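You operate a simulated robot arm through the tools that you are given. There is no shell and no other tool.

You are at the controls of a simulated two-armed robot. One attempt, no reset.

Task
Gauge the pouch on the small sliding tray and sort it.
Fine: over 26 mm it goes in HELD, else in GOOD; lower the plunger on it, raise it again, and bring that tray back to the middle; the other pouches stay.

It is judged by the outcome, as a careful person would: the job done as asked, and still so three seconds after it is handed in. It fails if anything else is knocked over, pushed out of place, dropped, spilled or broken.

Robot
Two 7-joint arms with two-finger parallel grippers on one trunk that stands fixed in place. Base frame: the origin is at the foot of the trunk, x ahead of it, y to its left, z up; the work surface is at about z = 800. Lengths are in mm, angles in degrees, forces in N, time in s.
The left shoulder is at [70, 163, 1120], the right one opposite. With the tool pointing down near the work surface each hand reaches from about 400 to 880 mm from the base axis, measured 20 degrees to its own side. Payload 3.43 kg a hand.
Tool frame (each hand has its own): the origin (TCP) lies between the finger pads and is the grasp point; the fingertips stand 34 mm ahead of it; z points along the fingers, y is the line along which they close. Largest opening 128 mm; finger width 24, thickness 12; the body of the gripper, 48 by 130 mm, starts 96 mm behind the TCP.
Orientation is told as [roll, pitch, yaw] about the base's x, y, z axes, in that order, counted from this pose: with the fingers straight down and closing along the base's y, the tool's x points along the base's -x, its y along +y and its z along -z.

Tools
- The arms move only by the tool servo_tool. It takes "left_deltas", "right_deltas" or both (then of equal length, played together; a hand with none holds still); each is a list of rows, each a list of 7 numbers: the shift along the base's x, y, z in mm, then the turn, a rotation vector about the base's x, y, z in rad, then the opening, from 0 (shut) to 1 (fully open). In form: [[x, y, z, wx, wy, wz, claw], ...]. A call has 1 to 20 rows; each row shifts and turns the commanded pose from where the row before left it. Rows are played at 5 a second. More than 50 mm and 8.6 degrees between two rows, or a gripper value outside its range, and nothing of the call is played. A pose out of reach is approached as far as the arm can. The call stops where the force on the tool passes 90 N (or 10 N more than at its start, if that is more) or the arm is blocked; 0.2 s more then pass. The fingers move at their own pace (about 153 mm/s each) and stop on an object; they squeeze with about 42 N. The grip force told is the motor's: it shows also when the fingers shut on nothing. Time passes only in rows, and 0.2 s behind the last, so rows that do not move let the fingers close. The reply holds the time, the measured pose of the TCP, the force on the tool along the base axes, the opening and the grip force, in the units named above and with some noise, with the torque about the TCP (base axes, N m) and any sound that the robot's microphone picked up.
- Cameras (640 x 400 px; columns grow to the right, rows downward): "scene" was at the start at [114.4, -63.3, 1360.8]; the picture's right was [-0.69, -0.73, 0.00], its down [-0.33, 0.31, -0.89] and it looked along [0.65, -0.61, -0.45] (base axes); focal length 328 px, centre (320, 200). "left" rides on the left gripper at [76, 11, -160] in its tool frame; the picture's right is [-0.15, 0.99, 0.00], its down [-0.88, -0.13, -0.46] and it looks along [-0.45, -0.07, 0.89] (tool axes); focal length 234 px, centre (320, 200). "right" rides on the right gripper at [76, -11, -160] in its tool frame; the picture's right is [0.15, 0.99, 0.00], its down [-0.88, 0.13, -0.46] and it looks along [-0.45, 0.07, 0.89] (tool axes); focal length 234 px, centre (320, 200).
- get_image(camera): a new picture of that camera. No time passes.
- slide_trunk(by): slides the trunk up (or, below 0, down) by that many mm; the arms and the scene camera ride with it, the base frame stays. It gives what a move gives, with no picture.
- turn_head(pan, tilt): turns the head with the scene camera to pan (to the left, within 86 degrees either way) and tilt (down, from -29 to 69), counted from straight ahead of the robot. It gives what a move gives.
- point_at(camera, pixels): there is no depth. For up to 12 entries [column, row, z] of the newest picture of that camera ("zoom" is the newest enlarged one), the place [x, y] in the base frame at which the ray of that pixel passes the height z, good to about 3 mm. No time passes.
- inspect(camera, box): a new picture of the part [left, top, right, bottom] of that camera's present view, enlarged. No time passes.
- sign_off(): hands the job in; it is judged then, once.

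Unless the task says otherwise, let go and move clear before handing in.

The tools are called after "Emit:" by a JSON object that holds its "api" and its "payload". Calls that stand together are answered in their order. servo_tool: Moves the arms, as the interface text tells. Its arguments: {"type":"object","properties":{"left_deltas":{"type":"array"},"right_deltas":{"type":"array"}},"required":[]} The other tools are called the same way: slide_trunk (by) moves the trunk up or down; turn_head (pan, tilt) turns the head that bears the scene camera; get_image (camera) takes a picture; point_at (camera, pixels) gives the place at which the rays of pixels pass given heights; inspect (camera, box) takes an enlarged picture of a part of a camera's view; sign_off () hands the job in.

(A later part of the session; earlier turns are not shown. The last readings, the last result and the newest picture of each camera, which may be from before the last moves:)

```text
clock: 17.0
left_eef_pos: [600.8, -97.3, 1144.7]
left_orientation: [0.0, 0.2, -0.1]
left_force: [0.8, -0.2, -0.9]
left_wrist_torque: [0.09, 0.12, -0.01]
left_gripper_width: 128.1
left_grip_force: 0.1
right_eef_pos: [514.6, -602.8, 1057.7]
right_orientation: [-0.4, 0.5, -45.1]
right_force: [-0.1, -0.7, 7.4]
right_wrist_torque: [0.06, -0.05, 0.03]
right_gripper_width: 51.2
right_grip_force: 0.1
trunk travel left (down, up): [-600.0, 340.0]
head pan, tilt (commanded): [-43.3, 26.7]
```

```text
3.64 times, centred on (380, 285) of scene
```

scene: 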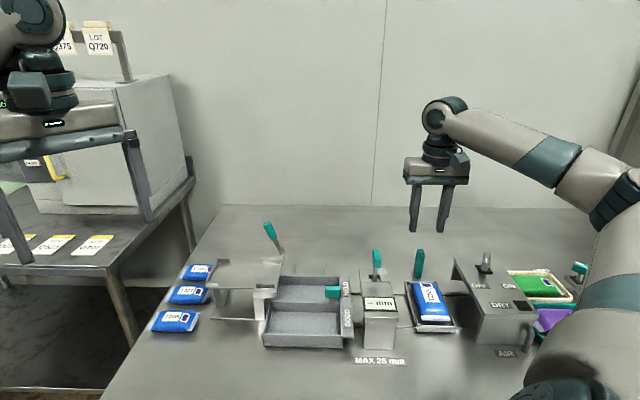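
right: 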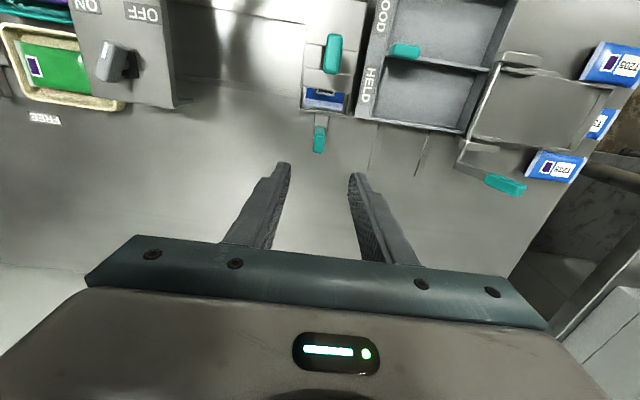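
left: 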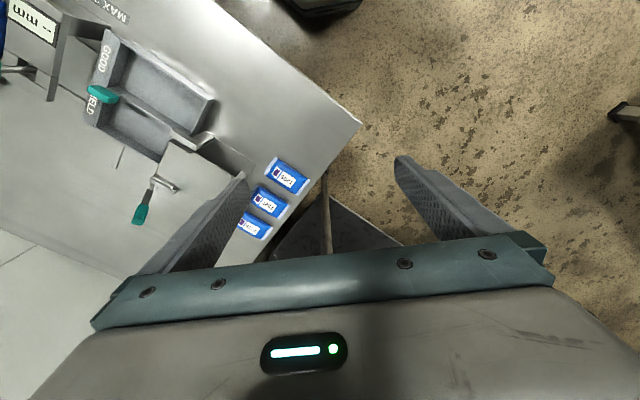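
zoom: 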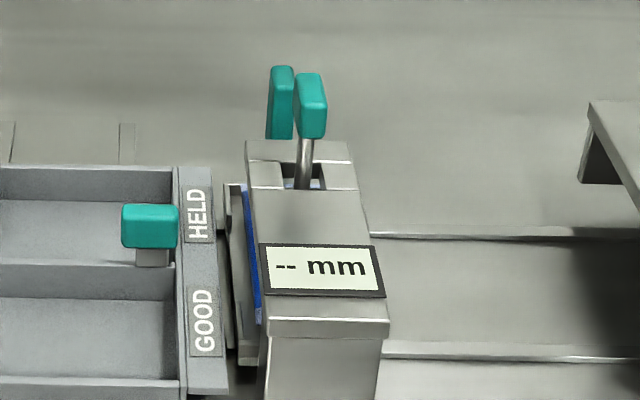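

Tray is in place under the gauge. Now I'll move over the plunger knob at about (442,-534).

Emit:
{"api": "servo_tool", "payload": {"right_deltas": [[-24, 22.9, 0, 0, 0, 0, 0.4], [-24, 22.9, 0, 0, 0, 0, 0.4], [-23.5, 22.9, 0, 0, 0, 0, 0.4], [0, 0, 0, 0, 0, 0, 0.4]]}}

Emit:
{"api": "inspect", "payload": {"camera": "right", "box": [250, 80, 390, 230]}}

Emit:
{"api": "get_image", "payload": {"camera": "scene"}}

```text
clock: 18.0
left_eef_pos: [597.2, -97.0, 1145.1]
left_orientation: [0.1, 0.0, 0.0]
left_force: [-0.1, -0.8, 0.4]
left_wrist_torque: [-0.01, 0.03, 0.01]
left_gripper_width: 128.0
left_grip_force: 0.0
right_eef_pos: [442.0, -534.6, 1063.9]
right_orientation: [0.0, 0.1, -45.2]
right_force: [1.4, 0.8, 0.0]
right_wrist_torque: [0.0, 0.03, 0.0]
right_gripper_width: 51.3
right_grip_force: 0.0
trunk travel left (down, up): [-600.0, 340.0]
head pan, tilt (commanded): [-43.3, 26.7]
```

```text
2.67 times, centred on (320, 155) of right
```

zoom: 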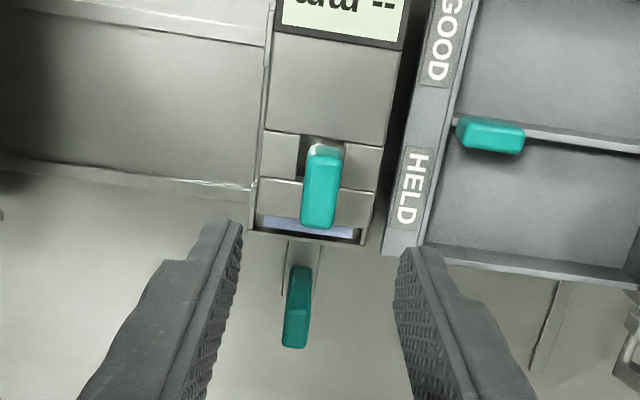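

```text
taken
```

scene: 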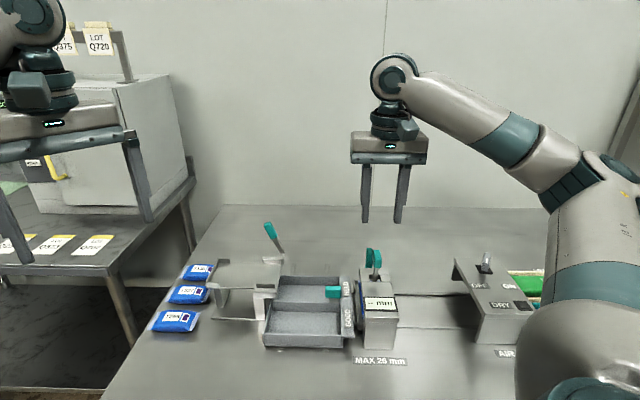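

Emit:
{"api": "point_at", "payload": {"camera": "zoom", "pixels": [[322, 155, 950], [318, 226, 950], [320, 192, 950], [302, 195, 950], [338, 195, 950], [320, 148, 925]]}}

Emit:
{"api": "inspect", "payload": {"camera": "right", "box": [290, 120, 350, 180]}}

```text
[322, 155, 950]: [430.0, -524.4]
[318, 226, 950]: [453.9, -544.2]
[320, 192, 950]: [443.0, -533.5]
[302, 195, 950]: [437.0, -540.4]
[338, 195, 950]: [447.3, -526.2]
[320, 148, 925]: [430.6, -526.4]
```

```text
6.67 times, centred on (320, 150) of right
```

zoom: 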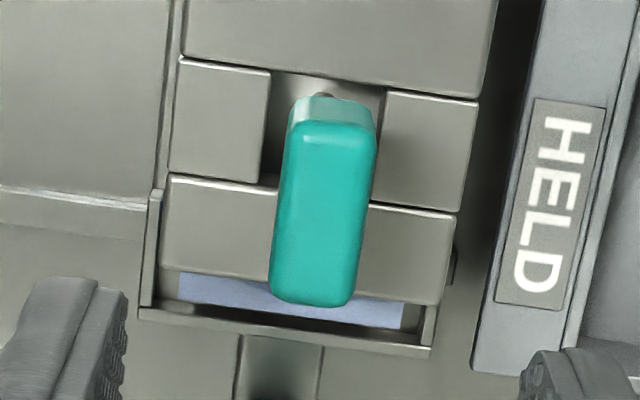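

The knob's top centre is (443,-534), matching the TCP. I'll descend so that the fingertips overlap the knob (tips ≈ z 929) and close.

Emit:
{"api": "servo_tool", "payload": {"right_deltas": [[0.5, 0.5, -35, 0, 0, 0, 0.4], [0, 0, -35, 0, 0, 0, 0.4], [0, 0, -31, 0, 0, 0, 0.4], [0, 0, 0, 0, 0, 0, 0.2], [0, 0, 0, 0, 0, 0, 0.0], [0, 0, 0, 0, 0, 0, 0.0]]}}

Emit:
{"api": "get_image", "payload": {"camera": "right"}}

Emit:
{"api": "inspect", "payload": {"camera": "scene", "box": [310, 220, 450, 350]}}

```text
clock: 19.4
left_eef_pos: [597.8, -95.5, 1145.6]
left_orientation: [-0.1, 0.1, 0.0]
left_force: [-0.9, -0.5, 0.1]
left_wrist_torque: [-0.01, -0.03, 0.02]
left_gripper_width: 128.1
left_grip_force: 0.2
right_eef_pos: [441.1, -533.6, 962.1]
right_orientation: [0.0, 0.0, -45.1]
right_force: [-1.1, 0.0, -3.5]
right_wrist_torque: [-0.12, -0.22, 0.12]
right_gripper_width: 15.7
right_grip_force: 44.8
trunk travel left (down, up): [-600.0, 340.0]
head pan, tilt (commanded): [-43.3, 26.7]
```

```text
taken
```

right: 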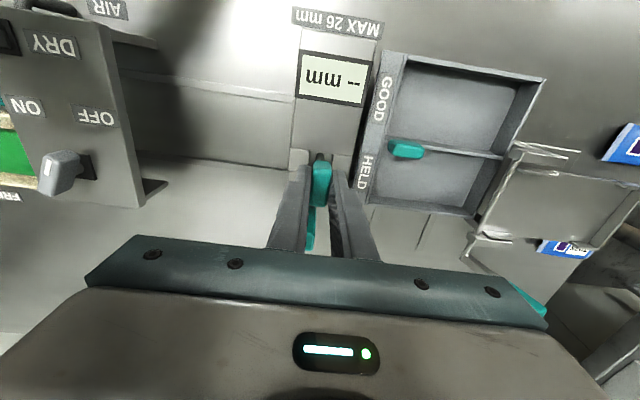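

```text
3.08 times, centred on (380, 285) of scene
```

zoom: 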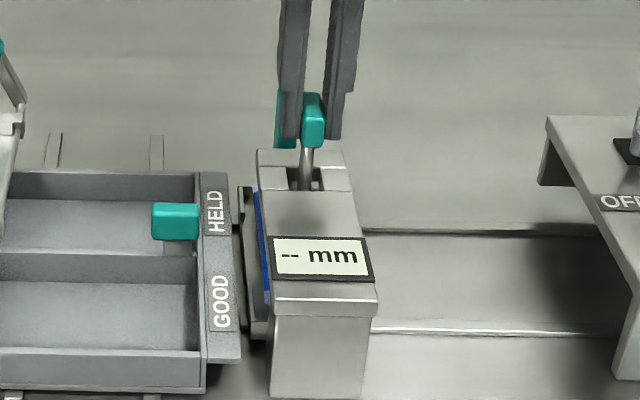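

The knob is gripped (15.7 mm) and the display is visible at (333,80) in the wrist view. I'll lower 9 mm and check force and reading.

Emit:
{"api": "servo_tool", "payload": {"right_deltas": [[0, 0, -3, 0, 0, 0, 0.0], [0, 0, -3, 0, 0, 0, 0.0], [0, 0, -3, 0, 0, 0, 0.0], [0, 0, 0, 0, 0, 0, 0.0]]}}

Emit:
{"api": "inspect", "payload": {"camera": "scene", "box": [330, 230, 430, 330]}}

```text
clock: 20.4
left_eef_pos: [597.2, -97.3, 1145.1]
left_orientation: [0.0, -0.1, 0.0]
left_force: [-0.3, 0.4, -0.2]
left_wrist_torque: [0.01, 0.0, -0.02]
left_gripper_width: 127.9
left_grip_force: 0.0
right_eef_pos: [441.9, -533.2, 953.2]
right_orientation: [0.1, 0.0, -45.1]
right_force: [-2.9, 0.6, -2.0]
right_wrist_torque: [0.14, 0.18, 0.12]
right_gripper_width: 15.3
right_grip_force: 45.3
trunk travel left (down, up): [-600.0, 340.0]
head pan, tilt (commanded): [-43.3, 26.7]
```

```text
4.00 times, centred on (380, 280) of scene
```

zoom: 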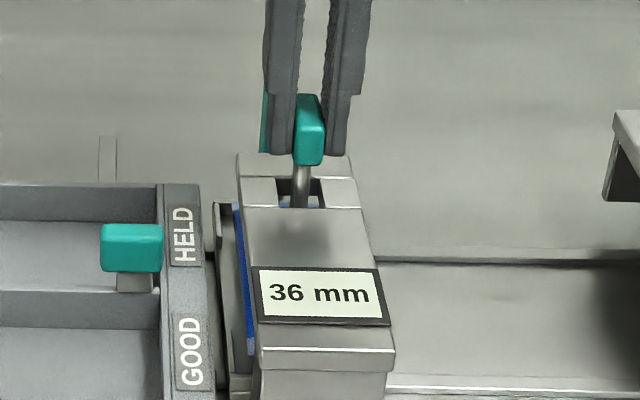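

The display now reads 36 mm as a live plunger gap and there's no contact force yet. Keep lowering in small steps until it bears on the pouch.

Emit:
{"api": "servo_tool", "payload": {"right_deltas": [[0, 0, -2, 0, 0, 0, 0.0], [0, 0, -2, 0, 0, 0, 0.0], [0, 0, -1.5, 0, 0, 0, 0.0], [0, 0, 0, 0, 0, 0, 0.0]]}}

Emit:
{"api": "inspect", "payload": {"camera": "scene", "box": [330, 230, 430, 330]}}

```text
clock: 21.4
left_eef_pos: [596.8, -95.9, 1147.0]
left_orientation: [0.1, 0.0, 0.0]
left_force: [0.1, -0.3, -0.3]
left_wrist_torque: [0.01, 0.01, -0.03]
left_gripper_width: 128.1
left_grip_force: 0.1
right_eef_pos: [441.9, -533.3, 948.5]
right_orientation: [0.1, 0.0, -45.1]
right_force: [-3.4, -1.1, 3.5]
right_wrist_torque: [0.57, 0.57, 0.14]
right_gripper_width: 15.4
right_grip_force: 44.8
trunk travel left (down, up): [-600.0, 340.0]
head pan, tilt (commanded): [-43.3, 26.7]
```

```text
4.00 times, centred on (380, 280) of scene
```

zoom: 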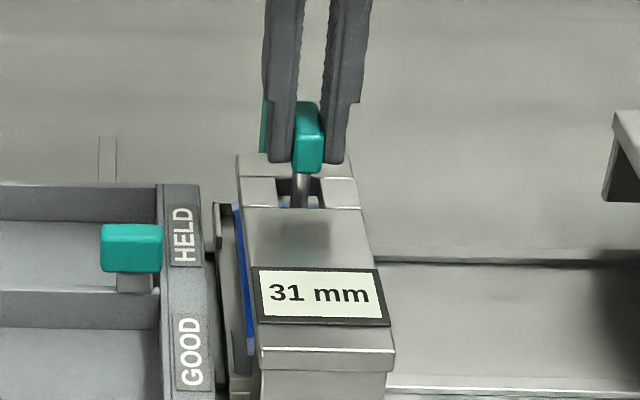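

Reading 31 mm at only ~3.5 N; continuing 2 mm.

Emit:
{"api": "servo_tool", "payload": {"right_deltas": [[0, 0, -1, 0, 0, 0, 0.0], [0, 0, -1, 0, 0, 0, 0.0], [0, 0, 0, 0, 0, 0, 0.0]]}}

Emit:
{"api": "inspect", "payload": {"camera": "scene", "box": [330, 230, 430, 330]}}

```text
clock: 22.2
left_eef_pos: [596.6, -95.2, 1145.8]
left_orientation: [0.0, 0.0, 0.0]
left_force: [-0.3, 0.2, 0.7]
left_wrist_torque: [0.0, 0.01, 0.02]
left_gripper_width: 128.1
left_grip_force: 0.0
right_eef_pos: [440.9, -534.0, 947.4]
right_orientation: [0.1, -0.2, -45.2]
right_force: [0.9, -7.3, 23.0]
right_wrist_torque: [0.55, 0.82, 0.19]
right_gripper_width: 15.3
right_grip_force: 45.5
trunk travel left (down, up): [-600.0, 340.0]
head pan, tilt (commanded): [-43.3, 26.7]
```

```text
4.00 times, centred on (380, 280) of scene
```

zoom: 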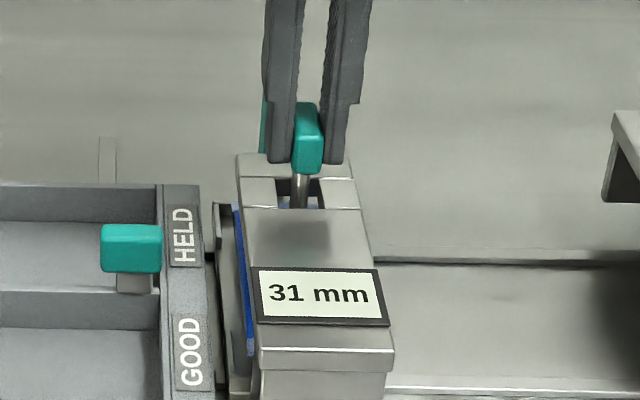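

Force rose to 23 N while the reading stayed at 31 mm, so the plunger is bearing on the pouch. One more 1 mm of press to confirm that it's firm contact and the reading holds.

Emit:
{"api": "servo_tool", "payload": {"right_deltas": [[0, 0, -1, 0, 0, 0, 0.0], [0, 0, 0, 0, 0, 0, 0.0], [0, 0, 0, 0, 0, 0, 0.0]]}}

Emit:
{"api": "inspect", "payload": {"camera": "scene", "box": [350, 270, 410, 320]}}

Emit:
{"api": "inspect", "payload": {"camera": "right", "box": [270, 40, 400, 120]}}

```text
clock: 23.0
left_eef_pos: [595.8, -96.2, 1146.7]
left_orientation: [0.0, 0.1, 0.1]
left_force: [0.1, 0.5, 0.1]
left_wrist_torque: [0.01, 0.02, 0.0]
left_gripper_width: 128.2
left_grip_force: 0.1
right_eef_pos: [441.8, -533.7, 946.5]
right_orientation: [0.1, -0.3, -45.2]
right_force: [4.7, -15.4, 33.8]
right_wrist_torque: [-0.45, -0.18, 0.22]
right_gripper_width: 15.8
right_grip_force: 45.1
trunk travel left (down, up): [-600.0, 340.0]
head pan, tilt (commanded): [-43.3, 26.7]
```

```text
8.00 times, centred on (380, 295) of scene
```

zoom: 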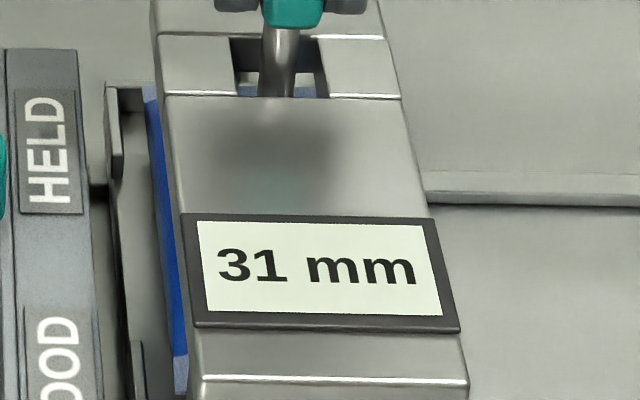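

```text
4.92 times, centred on (335, 80) of right
```

zoom: 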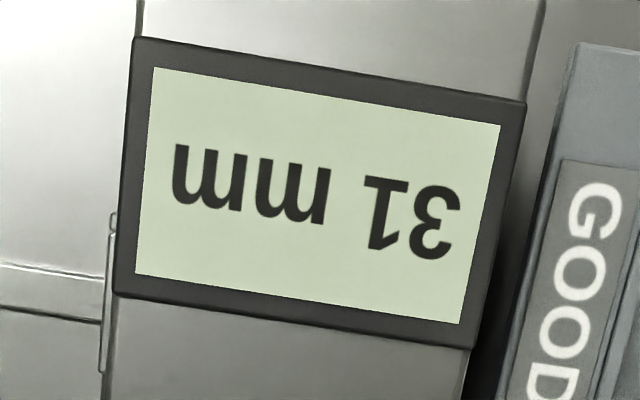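

Firm contact with a steady 31 mm reading at ~34 N: over 26 mm, so this pouch goes to HELD. Now raising the plunger back to its starting height.

Emit:
{"api": "servo_tool", "payload": {"right_deltas": [[0, 0, 3, 0, 0, 0, 0.0], [0, 0, 3, 0, 0, 0, 0.0], [0, 0, 4, 0, 0, 0, 0.0], [0, 0, 4, 0, 0, 0, 0.0], [0, 0, 3.5, 0, 0, 0, 0.0], [0, 0, 0, 0, 0, 0, 0.0]]}}

Emit:
{"api": "inspect", "payload": {"camera": "scene", "box": [330, 230, 430, 330]}}

```text
clock: 24.4
left_eef_pos: [597.3, -97.7, 1146.1]
left_orientation: [0.1, 0.0, 0.0]
left_force: [-0.3, 0.6, -0.5]
left_wrist_torque: [0.01, -0.02, -0.01]
left_gripper_width: 127.8
left_grip_force: 0.1
right_eef_pos: [441.7, -532.5, 960.4]
right_orientation: [-0.1, 0.3, -45.0]
right_force: [-8.5, 3.9, -10.3]
right_wrist_torque: [1.03, 0.94, 0.05]
right_gripper_width: 15.4
right_grip_force: 44.6
trunk travel left (down, up): [-600.0, 340.0]
head pan, tilt (commanded): [-43.3, 26.7]
```

```text
4.00 times, centred on (380, 280) of scene
```

zoom: 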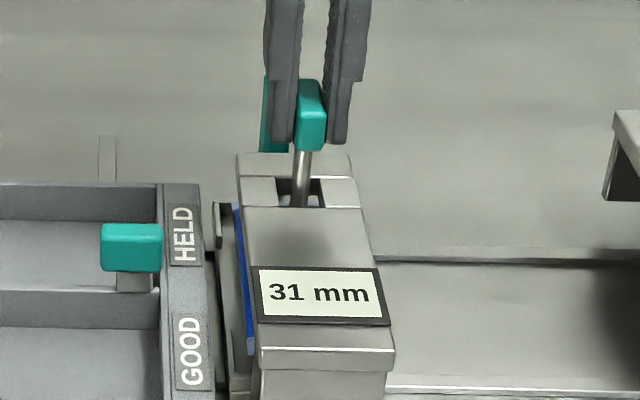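

The plunger is back up at its upper stop (−10 N pull) and the display latched 31 mm. I'll release the knob, rise, and check that it stays up.

Emit:
{"api": "servo_tool", "payload": {"right_deltas": [[0, 0, -0.5, 0, 0, 0, 0.15], [0, 0, 0, 0, 0, 0, 0.4], [0, 0, 0, 0, 0, 0, 0.4], [0, 0, 30, 0, 0, 0, 0.4], [0, 0, 35, 0, 0, 0, 0.4], [0, 0, 35, 0, 0, 0, 0.4]]}}

Emit:
{"api": "inspect", "payload": {"camera": "scene", "box": [320, 220, 440, 330]}}

```text
clock: 26.0
left_eef_pos: [596.6, -95.5, 1146.6]
left_orientation: [0.1, 0.0, -0.1]
left_force: [-0.5, 0.1, 0.0]
left_wrist_torque: [-0.02, -0.05, 0.02]
left_gripper_width: 128.0
left_grip_force: 0.1
right_eef_pos: [433.8, -531.9, 1034.5]
right_orientation: [-3.2, 3.1, -45.2]
right_force: [-0.4, 0.5, 0.1]
right_wrist_torque: [0.02, -0.03, 0.04]
right_gripper_width: 51.4
right_grip_force: 0.0
trunk travel left (down, up): [-600.0, 340.0]
head pan, tilt (commanded): [-43.3, 26.7]
stopped in row 6 (right hand): the arm was blocked; the commanded pose is now the measured one
```

```text
3.64 times, centred on (380, 275) of scene
```

zoom: 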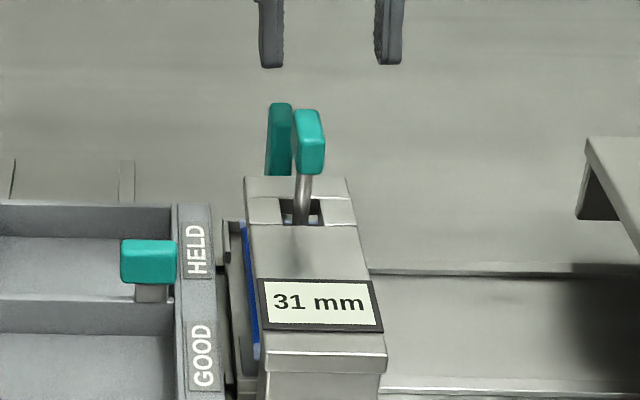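

The plunger stays raised (knob at the same height as before), but the arm was blocked in row 6 while rising, with the hand tilted ~3°. I'll look before moving on.

Emit:
{"api": "get_image", "payload": {"camera": "scene"}}

Emit:
{"api": "get_image", "payload": {"camera": "right"}}

Emit:
{"api": "get_image", "payload": {"camera": "left"}}

```text
taken
```

scene: 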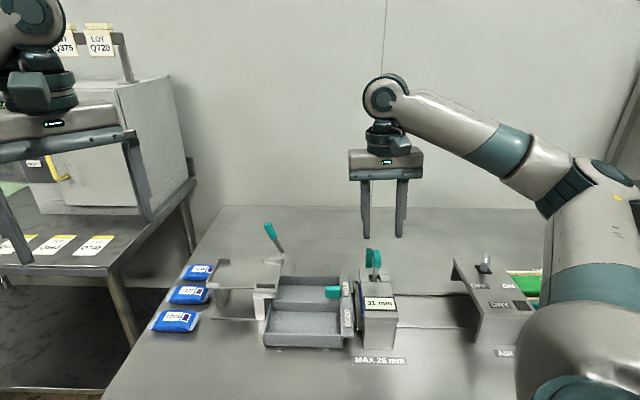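

```text
taken
```

right: 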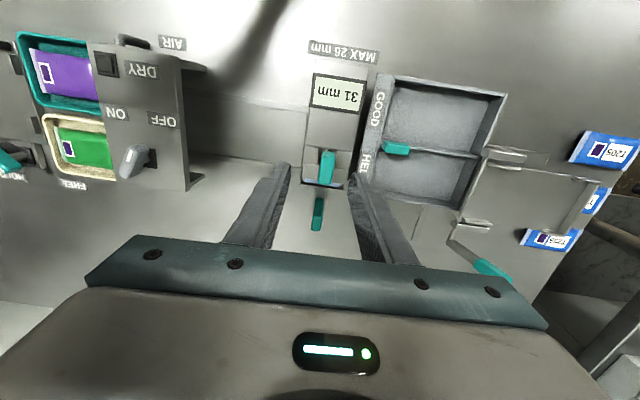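

```text
taken
```

left: 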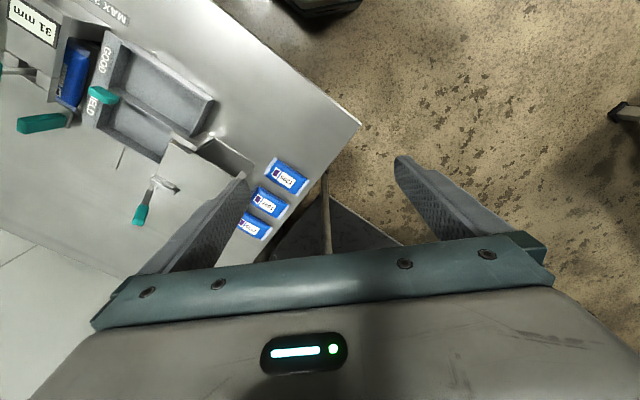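

Nothing is touching the hand (forces ~0); it's likely just the arm's own posture. I'll level the hand and rise gently to see if it frees.

Emit:
{"api": "servo_tool", "payload": {"right_deltas": [[2, -1, 0, 0.0, -0.039, 0, 0.4], [2, -1, 0, 0.001, -0.039, 0, 0.4], [0, 0, 5, 0, 0, 0, 0.4]]}}

```text
clock: 26.8
left_eef_pos: [598.9, -96.9, 1145.4]
left_orientation: [0.1, 0.1, 0.1]
left_force: [0.9, -0.5, -0.3]
left_wrist_torque: [-0.02, 0.05, 0.02]
left_gripper_width: 127.9
left_grip_force: 0.0
right_eef_pos: [441.2, -535.7, 1037.6]
right_orientation: [0.2, 0.0, -45.1]
right_force: [0.5, 0.3, -0.8]
right_wrist_torque: [0.0, 0.05, 0.01]
right_gripper_width: 51.1
right_grip_force: 0.1
trunk travel left (down, up): [-600.0, 340.0]
head pan, tilt (commanded): [-43.3, 26.7]
```

The hand is level again at (441,-536,1038). Moving over the tray handle at (512,-604.5).

Emit:
{"api": "servo_tool", "payload": {"right_deltas": [[23.7, -23, 0, 0, 0, 0, 0.4], [23.7, -23, 0, 0, 0, 0, 0.4], [23.7, -23, 0, 0, 0, 0, 0.4], [0, 0, -30, 0, 0, 0, 0.4], [0, 0, -30, 0, 0, 0, 0.4], [0, 0, 0, 0, 0, 0, 0.4]]}}

Emit:
{"api": "inspect", "payload": {"camera": "right", "box": [260, 90, 380, 210]}}

```text
clock: 28.2
left_eef_pos: [598.1, -95.5, 1145.8]
left_orientation: [0.0, 0.0, 0.0]
left_force: [-0.3, -0.5, -0.6]
left_wrist_torque: [0.0, 0.0, 0.0]
left_gripper_width: 127.8
left_grip_force: 0.0
right_eef_pos: [512.2, -605.8, 978.9]
right_orientation: [0.2, 0.1, -45.0]
right_force: [-1.0, 0.1, 0.1]
right_wrist_torque: [0.01, 0.02, 0.02]
right_gripper_width: 50.9
right_grip_force: 0.1
trunk travel left (down, up): [-600.0, 340.0]
head pan, tilt (commanded): [-43.3, 26.7]
```

```text
3.33 times, centred on (320, 150) of right
```

zoom: 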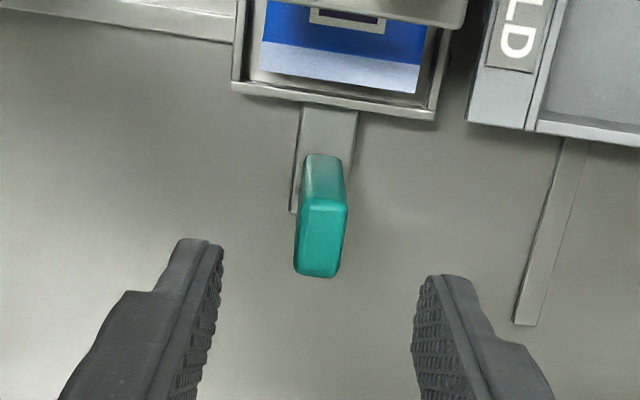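

The handle is centred between the fingers (320,240 in the zoom). Descending and gripping it at the same height as before.

Emit:
{"api": "servo_tool", "payload": {"right_deltas": [[0, 0.5, -35, 0, 0, 0, 0.4], [0, 0.5, -35, 0, 0, 0, 0.4], [0, 0, -36, 0, 0, 0, 0.4], [0, 0, 0, 0, 0, 0, 0.2], [0, 0, 0, 0, 0, 0, 0.0], [0, 0, 0, 0, 0, 0, 0.0]]}}

```text
clock: 29.6
left_eef_pos: [598.6, -97.1, 1145.4]
left_orientation: [0.3, 0.2, 0.0]
left_force: [-0.9, -0.8, 0.2]
left_wrist_torque: [-0.04, -0.01, 0.01]
left_gripper_width: 128.0
left_grip_force: 0.0
right_eef_pos: [512.7, -604.5, 871.9]
right_orientation: [0.0, 0.0, -45.1]
right_force: [0.7, -1.2, -3.9]
right_wrist_torque: [-1.24, -0.84, 0.42]
right_gripper_width: 15.9
right_grip_force: 44.9
trunk travel left (down, up): [-600.0, 340.0]
head pan, tilt (commanded): [-43.3, 26.7]
```

Gripped. Sliding the tray back by the same 125 mm toward its original middle position (handle at 424.7,-693.6).

Emit:
{"api": "servo_tool", "payload": {"right_deltas": [[-5.5, -5.6, 0, 0, 0, 0, 0.0], [-7.3, -7.4, 0, 0, 0, 0, 0.0], [-7.3, -7.4, 0, 0, 0, 0, 0.0], [-7.3, -7.4, 0, 0, 0, 0, 0.0], [-7.3, -7.4, 0, 0, 0, 0, 0.0], [-7.3, -7.4, 0, 0, 0, 0, 0.0], [-7.3, -7.4, 0, 0, 0, 0, 0.0], [-7.3, -7.4, 0, 0, 0, 0, 0.0], [-7.3, -7.4, 0, 0, 0, 0, 0.0], [0, 0, 0, 0, 0, 0, 0.0]]}}

Emit:
{"api": "inspect", "payload": {"camera": "scene", "box": [340, 230, 480, 340]}}

```text
clock: 31.8
left_eef_pos: [598.5, -97.8, 1145.2]
left_orientation: [0.1, 0.1, 0.0]
left_force: [-0.5, -0.1, -0.6]
left_wrist_torque: [0.03, 0.0, 0.0]
left_gripper_width: 128.0
left_grip_force: 0.0
right_eef_pos: [447.1, -668.7, 871.5]
right_orientation: [0.0, 0.1, -45.1]
right_force: [1.2, 0.4, -7.7]
right_wrist_torque: [-1.02, 0.07, 0.46]
right_gripper_width: 15.7
right_grip_force: 44.6
trunk travel left (down, up): [-600.0, 340.0]
head pan, tilt (commanded): [-43.3, 26.7]
```

```text
3.64 times, centred on (410, 285) of scene
```

zoom: 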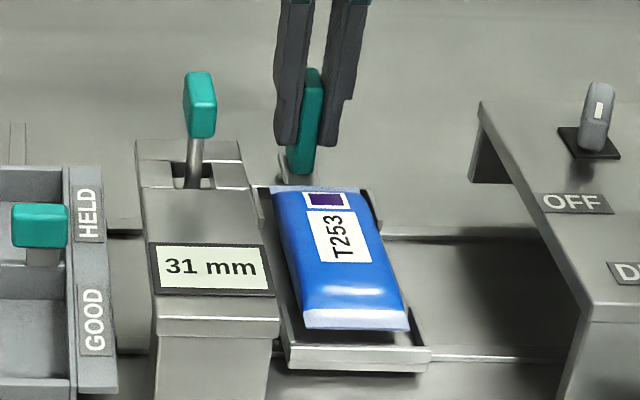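

33 mm remain. Continuing to the original spot.

Emit:
{"api": "servo_tool", "payload": {"right_deltas": [[-5.6, -6.0, 0, 0, 0, 0, 0.0], [-5.6, -6.0, 0, 0, 0, 0, 0.0], [-5.6, -6.0, 0, 0, 0, 0, 0.0], [-5.3, -5.7, 0, 0, 0, 0, 0.0], [0, 0, 0, 0, 0, 0, 0.0], [0, 0, 0, 0, 0, 0, 0.0]]}}

Emit:
{"api": "inspect", "payload": {"camera": "scene", "box": [340, 235, 480, 350]}}

```text
clock: 33.2
left_eef_pos: [597.2, -96.9, 1145.7]
left_orientation: [0.2, 0.1, 0.0]
left_force: [0.2, -1.4, 0.2]
left_wrist_torque: [0.01, 0.01, 0.0]
left_gripper_width: 127.8
left_grip_force: 0.1
right_eef_pos: [424.1, -691.8, 872.0]
right_orientation: [0.0, 0.1, -45.1]
right_force: [-7.4, 5.2, -8.2]
right_wrist_torque: [-0.11, 0.72, 0.48]
right_gripper_width: 15.8
right_grip_force: 44.8
trunk travel left (down, up): [-600.0, 340.0]
head pan, tilt (commanded): [-43.3, 26.7]
```

```text
3.48 times, centred on (410, 292) of scene
```

zoom: 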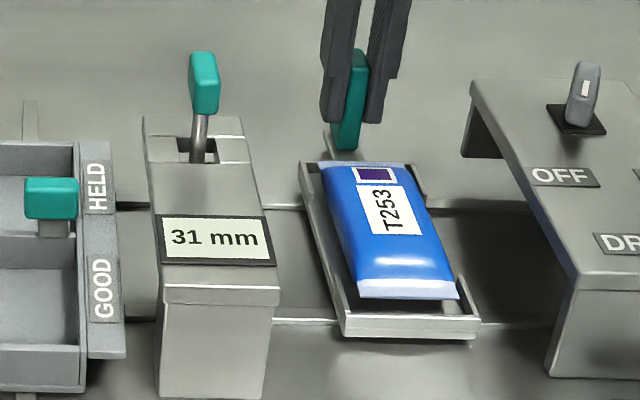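

Compared with the first picture, the tray is within ~1 mm of its original pixels (343 vs 345). A last 1.2 mm nudge, then release and rise.

Emit:
{"api": "servo_tool", "payload": {"right_deltas": [[-0.5, -1.3, 0, 0, 0, 0, 0.0], [0, 0, 0, 0, 0, 0, 0.0], [0, 0, 0, 0, 0, 0, 0.15], [0, 0, 0, 0, 0, 0, 0.4], [0, 0, 0, 0, 0, 0, 0.4], [0, 0, 20, 0, 0, 0, 0.4], [0, 0, 35, 0, 0, 0, 0.4], [0, 0, 35, 0, 0, 0, 0.4], [0, 0, 30, 0, 0, 0, 0.4], [0, 0, 0, 0, 0, 0, 0.4]]}}

Emit:
{"api": "inspect", "payload": {"camera": "scene", "box": [340, 235, 480, 350]}}

Emit:
{"api": "get_image", "payload": {"camera": "right"}}

```text
clock: 35.4
left_eef_pos: [597.3, -96.5, 1146.1]
left_orientation: [-0.1, 0.0, -0.1]
left_force: [0.3, 0.9, 0.1]
left_wrist_torque: [0.06, -0.01, -0.01]
left_gripper_width: 128.0
left_grip_force: 0.0
right_eef_pos: [424.8, -693.6, 992.9]
right_orientation: [0.2, 0.0, -45.1]
right_force: [-0.2, 1.2, 0.8]
right_wrist_torque: [-0.04, 0.03, 0.0]
right_gripper_width: 51.2
right_grip_force: 0.0
trunk travel left (down, up): [-600.0, 340.0]
head pan, tilt (commanded): [-43.3, 26.7]
```

```text
3.48 times, centred on (410, 292) of scene
```

zoom: 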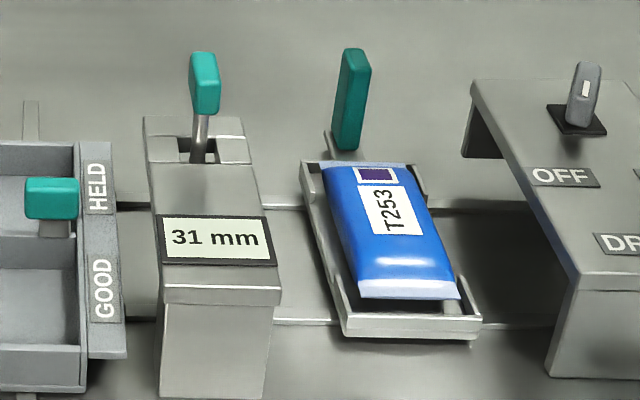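

```text
taken
```

right: 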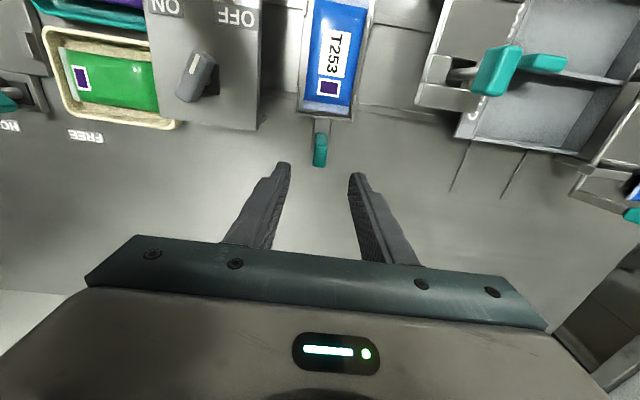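

Tray is back exactly on its original pixels and the plunger is up. Next I need the HELD compartment's inside dimensions; I'll inspect it from the left and scene cameras.

Emit:
{"api": "inspect", "payload": {"camera": "left", "box": [60, 20, 260, 220]}}

Emit:
{"api": "inspect", "payload": {"camera": "scene", "box": [250, 260, 370, 360]}}

```text
2.00 times, centred on (160, 120) of left
```

zoom: 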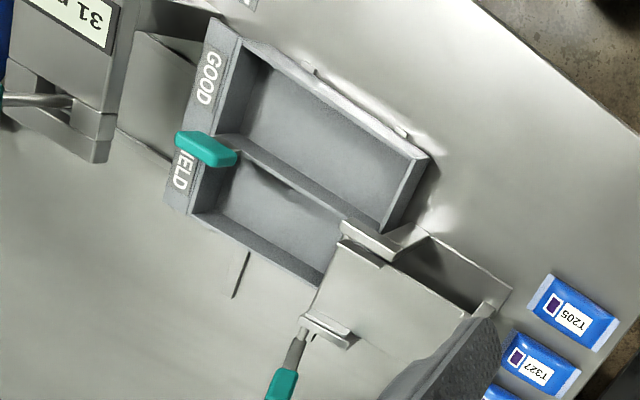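

```text
4.00 times, centred on (310, 310) of scene
```

zoom: 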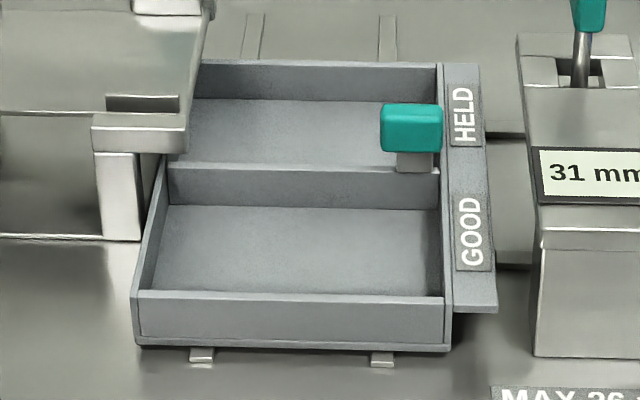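

The chute plate sits beside HELD at the left and the bin's handle stands on the divider, so I need precise clearances. I'll move the right hand up over the bin for a close overhead look.

Emit:
{"api": "servo_tool", "payload": {"right_deltas": [[0, 0, 40, 0, 0, 0, 0.4], [6, 30, 40, 0, 0, 0, 0.4], [12, 47, 0, 0, 0, 0, 0.4], [12, 47, 0, 0, 0, 0, 0.4], [12, 47, 0, 0, 0, 0, 0.4], [12, 47, 0, 0, 0, 0, 0.4], [9, 44, 0, 0, 0, 0, 0.4], [0, 0, 0, 0, 0, 0, 0.4]]}}

Emit:
{"api": "get_image", "payload": {"camera": "right"}}

Emit:
{"api": "get_image", "payload": {"camera": "scene"}}

```text
refused: row 2 steps farther than a row can; nothing moved
```

```text
taken
```

right: 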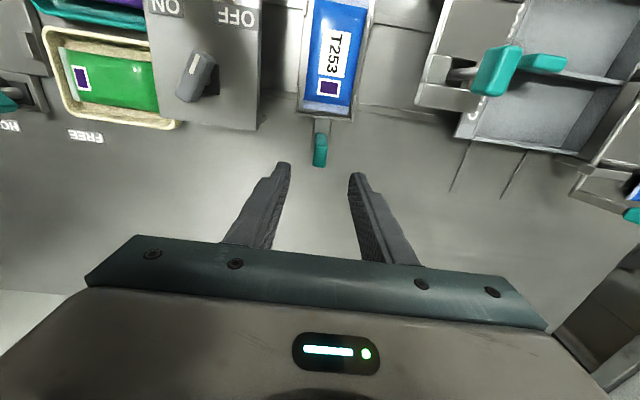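

```text
taken
```

scene: 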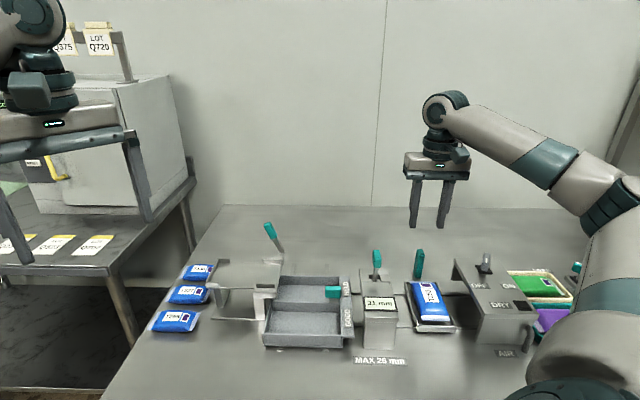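

One row was too long, so nothing moved. Repeating with shorter rows.

Emit:
{"api": "servo_tool", "payload": {"right_deltas": [[0, 0, 35, 0, 0, 0, 0.4], [4, 15, 35, 0, 0, 0, 0.4], [10, 41, 0, 0, 0, 0, 0.4], [10, 41, 0, 0, 0, 0, 0.4], [10, 41, 0, 0, 0, 0, 0.4], [10, 41, 0, 0, 0, 0, 0.4], [10, 41, 0, 0, 0, 0, 0.4], [9, 41, 0, 0, 0, 0, 0.4], [0, 0, 0, 0, 0, 0, 0.4]]}}

Emit:
{"api": "get_image", "payload": {"camera": "right"}}

```text
clock: 37.4
left_eef_pos: [597.7, -98.7, 1145.2]
left_orientation: [0.1, 0.1, 0.0]
left_force: [-0.1, 0.4, 0.0]
left_wrist_torque: [0.06, -0.02, 0.0]
left_gripper_width: 128.0
left_grip_force: 0.2
right_eef_pos: [487.9, -433.8, 1061.6]
right_orientation: [0.0, 0.1, -45.2]
right_force: [-0.1, 0.0, 0.2]
right_wrist_torque: [0.01, 0.0, -0.03]
right_gripper_width: 50.8
right_grip_force: 0.0
trunk travel left (down, up): [-600.0, 340.0]
head pan, tilt (commanded): [-43.3, 26.7]
```

```text
taken
```

right: 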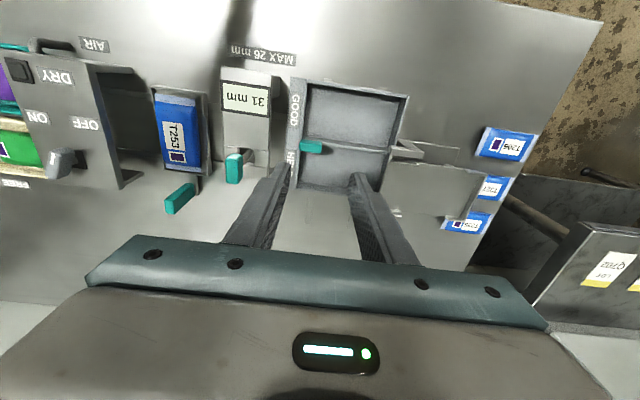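

Emit:
{"api": "inspect", "payload": {"camera": "right", "box": [270, 70, 430, 200]}}

Emit:
{"api": "inspect", "payload": {"camera": "right", "box": [350, 100, 510, 240]}}

```text
3.08 times, centred on (350, 135) of right
```

zoom: 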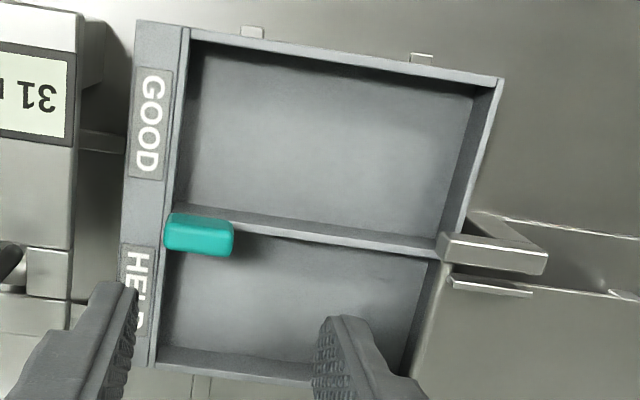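

```text
2.86 times, centred on (430, 170) of right
```

zoom: 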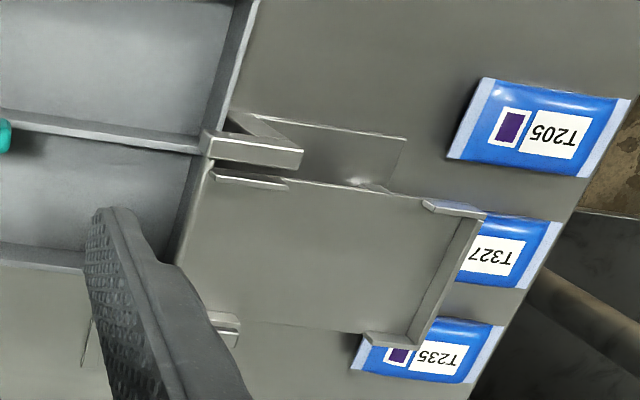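

The fingers hide part of HELD. I'll shift 70 mm further back so that HELD sits higher in the view.

Emit:
{"api": "servo_tool", "payload": {"right_deltas": [[25, -25, 0, 0, 0, 0, 0.4], [25, -25, 0, 0, 0, 0, 0.4], [0, 0, 0, 0, 0, 0, 0.4]]}}

Emit:
{"api": "inspect", "payload": {"camera": "right", "box": [270, 40, 430, 170]}}

Emit:
{"api": "point_at", "payload": {"camera": "zoom", "pixels": [[320, 200, 845]]}}

Emit:
{"api": "inspect", "payload": {"camera": "right", "box": [370, 60, 530, 200]}}

```text
clock: 38.2
left_eef_pos: [596.7, -95.7, 1146.4]
left_orientation: [0.0, 0.2, 0.0]
left_force: [-0.3, 0.5, 0.0]
left_wrist_torque: [-0.01, -0.02, 0.0]
left_gripper_width: 127.6
left_grip_force: 0.1
right_eef_pos: [537.0, -482.4, 1062.1]
right_orientation: [0.1, 0.1, -45.1]
right_force: [0.7, -0.8, -0.8]
right_wrist_torque: [-0.04, 0.0, 0.01]
right_gripper_width: 51.3
right_grip_force: 0.0
trunk travel left (down, up): [-600.0, 340.0]
head pan, tilt (commanded): [-43.3, 26.7]
```

```text
3.08 times, centred on (350, 105) of right
```

zoom: 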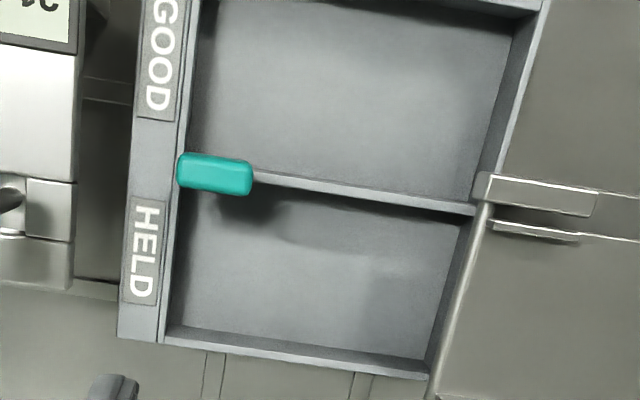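

```text
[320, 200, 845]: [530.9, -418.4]
```

```text
2.86 times, centred on (450, 130) of right
```

zoom: 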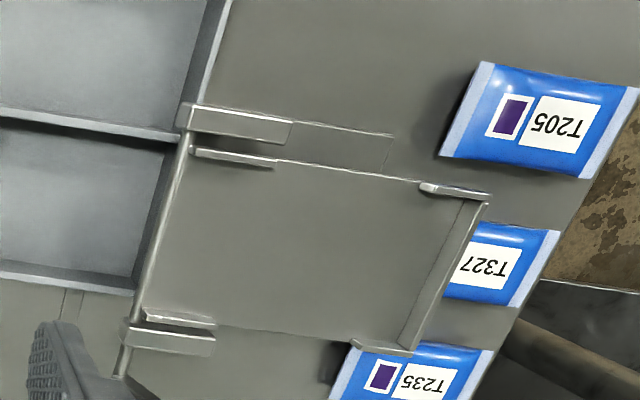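

Emit:
{"api": "inspect", "payload": {"camera": "right", "box": [270, 40, 430, 170]}}

Emit:
{"api": "point_at", "payload": {"camera": "zoom", "pixels": [[160, 342, 840], [160, 342, 860], [117, 338, 840], [117, 338, 860], [252, 188, 845], [470, 213, 845], [428, 375, 845], [168, 328, 845], [215, 158, 870], [245, 190, 870], [182, 165, 870], [430, 362, 845]]}}

Emit:
{"api": "point_at", "payload": {"camera": "scene", "pixels": [[340.75, 276, 840], [340.75, 276, 860], [349.5, 276.3, 840], [349.5, 276.3, 860], [349, 337, 840], [354, 338, 840], [332.5, 287, 870], [332.5, 299, 850]]}}

```text
3.08 times, centred on (350, 105) of right
```

zoom: 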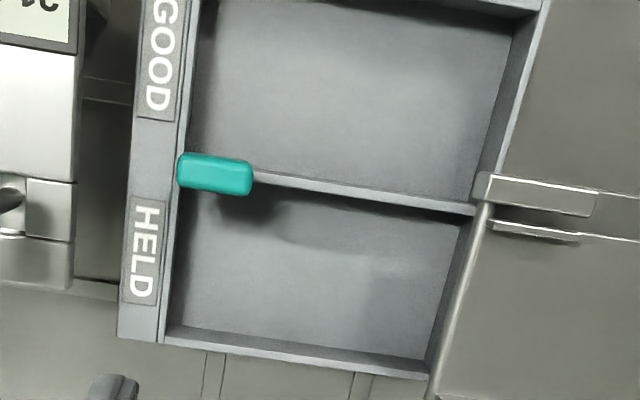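

```text
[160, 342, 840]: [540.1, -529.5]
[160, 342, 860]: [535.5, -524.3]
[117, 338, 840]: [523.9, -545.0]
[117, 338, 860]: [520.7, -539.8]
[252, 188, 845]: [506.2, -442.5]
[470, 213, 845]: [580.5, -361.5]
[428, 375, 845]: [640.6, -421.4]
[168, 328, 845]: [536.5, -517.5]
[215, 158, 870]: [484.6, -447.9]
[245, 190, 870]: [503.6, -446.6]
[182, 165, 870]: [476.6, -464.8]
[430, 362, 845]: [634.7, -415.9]
```

```text
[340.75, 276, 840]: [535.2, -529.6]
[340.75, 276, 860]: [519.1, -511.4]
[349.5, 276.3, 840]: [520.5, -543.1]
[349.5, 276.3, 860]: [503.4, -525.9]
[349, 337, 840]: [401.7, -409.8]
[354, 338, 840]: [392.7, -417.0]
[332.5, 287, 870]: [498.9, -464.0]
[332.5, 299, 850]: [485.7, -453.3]
```

HELD's inside measures about 77 mm (depth, v' 669–746) by 144 mm (w' 13–157), wall tops near z 837; fingers plus pouch won't fit between its walls, so I'll release with tips just above the wall tops. Now back over the tray to view the pouch.

Emit:
{"api": "servo_tool", "payload": {"right_deltas": [[-30.5, -23.3, 0, 0, 0, 0, 0.6], [-30.5, -23.3, 0, 0, 0, 0, 0.7], [-30.5, -23.3, 0, 0, 0, 0, 0.75], [-30.5, -23.3, 0, 0, 0, 0, 0.75], [-30.5, -23.3, 0, 0, 0, 0, 0.75], [-30.5, -23.3, -20, 0, 0, 0, 0.75], [0, 0, -35, 0, 0, 0, 0.75], [0, 0, 0, 0, 0, 0, 0.75]]}}

Emit:
{"api": "get_image", "payload": {"camera": "right"}}

Emit:
{"api": "inspect", "payload": {"camera": "right", "box": [250, 80, 390, 210]}}

```text
clock: 40.0
left_eef_pos: [599.1, -96.9, 1144.4]
left_orientation: [0.2, 0.2, -0.1]
left_force: [0.5, 1.1, 0.4]
left_wrist_torque: [-0.03, 0.01, -0.05]
left_gripper_width: 128.0
left_grip_force: 0.0
right_eef_pos: [399.6, -611.7, 1000.0]
right_orientation: [0.2, -0.1, -45.0]
right_force: [-0.8, 0.7, 0.5]
right_wrist_torque: [0.02, 0.02, 0.03]
right_gripper_width: 96.1
right_grip_force: 0.0
right hand out of reach, approached as far as the arm can: row 5, 6
trunk travel left (down, up): [-600.0, 340.0]
head pan, tilt (commanded): [-43.3, 26.7]
```

```text
taken
```

right: 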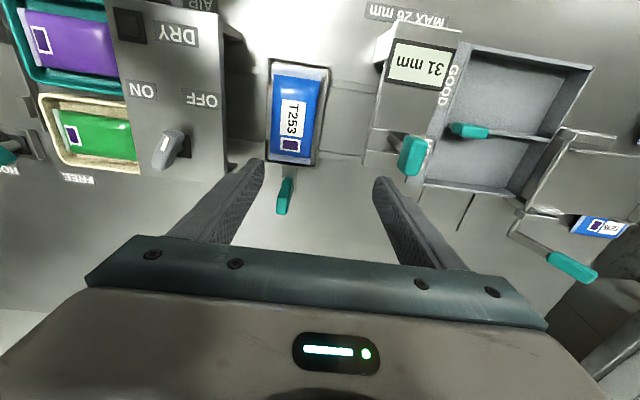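

```text
3.08 times, centred on (320, 145) of right
```

zoom: 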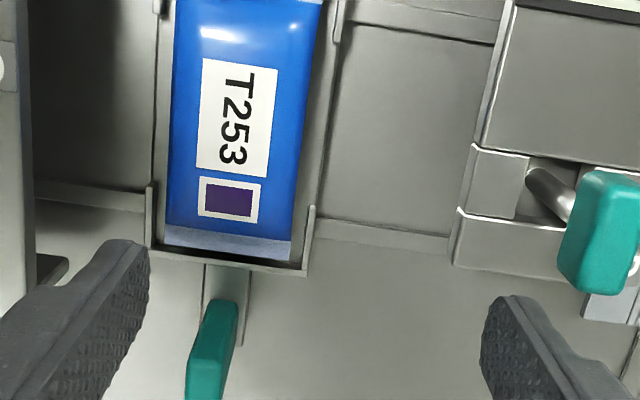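

The arm stopped short at (399.6,-611.7) (IK limit on that path). I'll try the remaining −46, −10 mm from here at the lower height.

Emit:
{"api": "servo_tool", "payload": {"right_deltas": [[-15, -3.5, 0, 0, 0, 0, 0.75], [-15, -3.5, 0, 0, 0, 0, 0.75], [-15, -3.5, 0, 0, 0, 0, 0.75], [0, 0, 0, 0, 0, 0, 0.75]]}}

Emit:
{"api": "get_image", "payload": {"camera": "right"}}

Emit:
{"api": "get_image", "payload": {"camera": "scene"}}

```text
clock: 41.0
left_eef_pos: [598.5, -96.2, 1144.0]
left_orientation: [0.0, 0.0, 0.1]
left_force: [-0.4, 0.0, -0.4]
left_wrist_torque: [0.0, 0.0, 0.01]
left_gripper_width: 128.0
left_grip_force: 0.0
right_eef_pos: [353.2, -621.5, 1000.9]
right_orientation: [0.1, 0.0, -45.1]
right_force: [-0.2, -0.3, -0.1]
right_wrist_torque: [0.02, 0.03, -0.02]
right_gripper_width: 96.1
right_grip_force: 0.0
trunk travel left (down, up): [-600.0, 340.0]
head pan, tilt (commanded): [-43.3, 26.7]
```

```text
taken
```

right: 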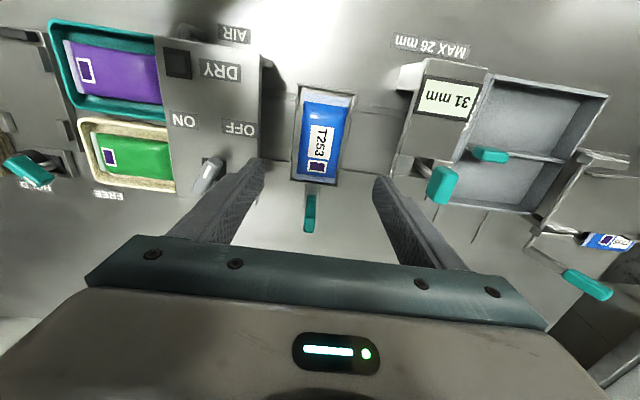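

```text
taken
```

scene: 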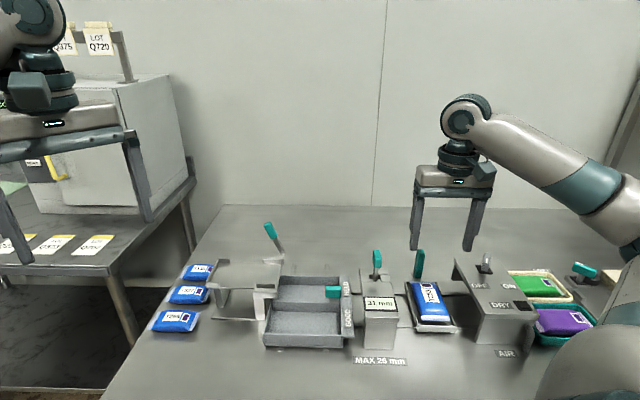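

Now above the tray. I'll measure the pouch outline and tray gaps.

Emit:
{"api": "inspect", "payload": {"camera": "right", "box": [270, 75, 380, 195]}}

Emit:
{"api": "inspect", "payload": {"camera": "scene", "box": [395, 265, 475, 340]}}

```text
3.33 times, centred on (325, 135) of right
```

zoom: 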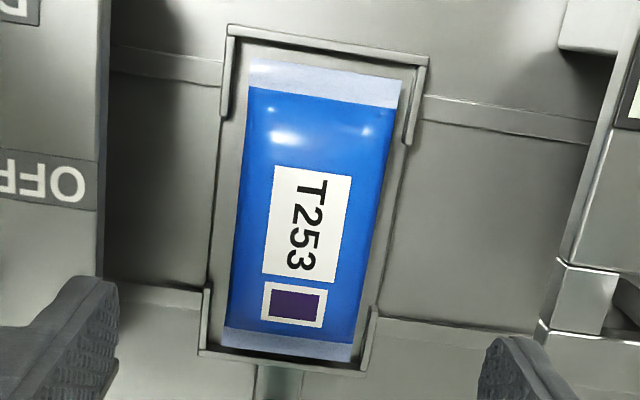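

```text
5.33 times, centred on (435, 302) of scene
```

zoom: 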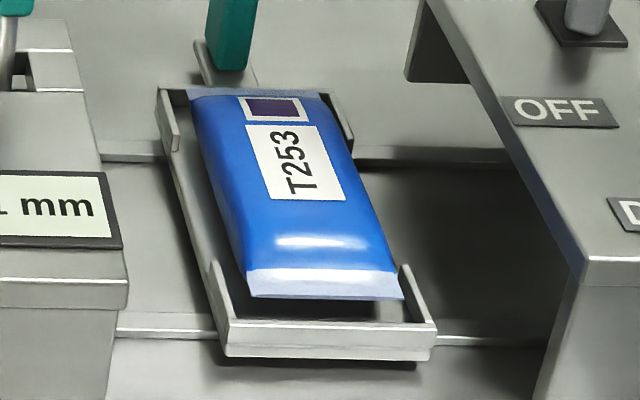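

Emit:
{"api": "inspect", "payload": {"camera": "right", "box": [270, 75, 380, 195]}}

Emit:
{"api": "point_at", "payload": {"camera": "zoom", "pixels": [[236, 215, 830], [380, 225, 830], [250, 60, 827], [402, 80, 827], [222, 342, 827], [350, 362, 827], [229, 27, 825], [428, 60, 825], [198, 352, 825], [368, 372, 825], [222, 115, 825], [204, 285, 825]]}}

Emit:
{"api": "point_at", "payload": {"camera": "scene", "pixels": [[422, 320.3, 825], [429.3, 320.5, 825], [406.0, 281.5, 825], [415.8, 365, 800]]}}

```text
3.33 times, centred on (325, 135) of right
```

zoom: 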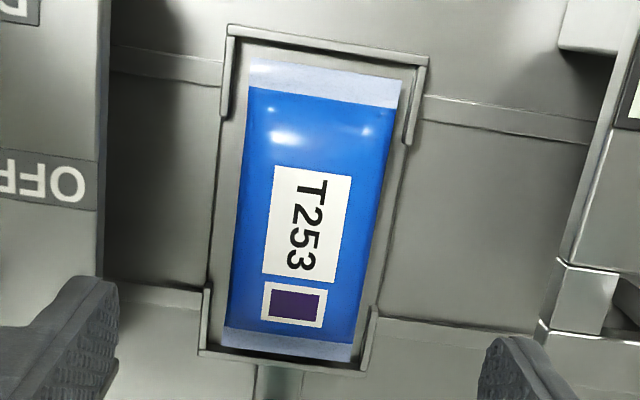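

```text
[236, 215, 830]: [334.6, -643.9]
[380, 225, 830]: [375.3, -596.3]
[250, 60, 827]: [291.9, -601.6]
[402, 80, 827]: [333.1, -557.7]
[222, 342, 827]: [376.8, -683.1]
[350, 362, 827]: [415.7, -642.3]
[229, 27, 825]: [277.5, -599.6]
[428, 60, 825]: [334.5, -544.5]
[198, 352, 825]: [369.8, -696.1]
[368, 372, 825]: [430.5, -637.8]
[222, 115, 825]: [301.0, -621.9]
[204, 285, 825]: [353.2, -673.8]
```

```text
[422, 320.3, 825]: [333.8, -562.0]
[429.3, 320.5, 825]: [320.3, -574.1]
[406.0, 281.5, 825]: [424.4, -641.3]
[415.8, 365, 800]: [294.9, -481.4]
```

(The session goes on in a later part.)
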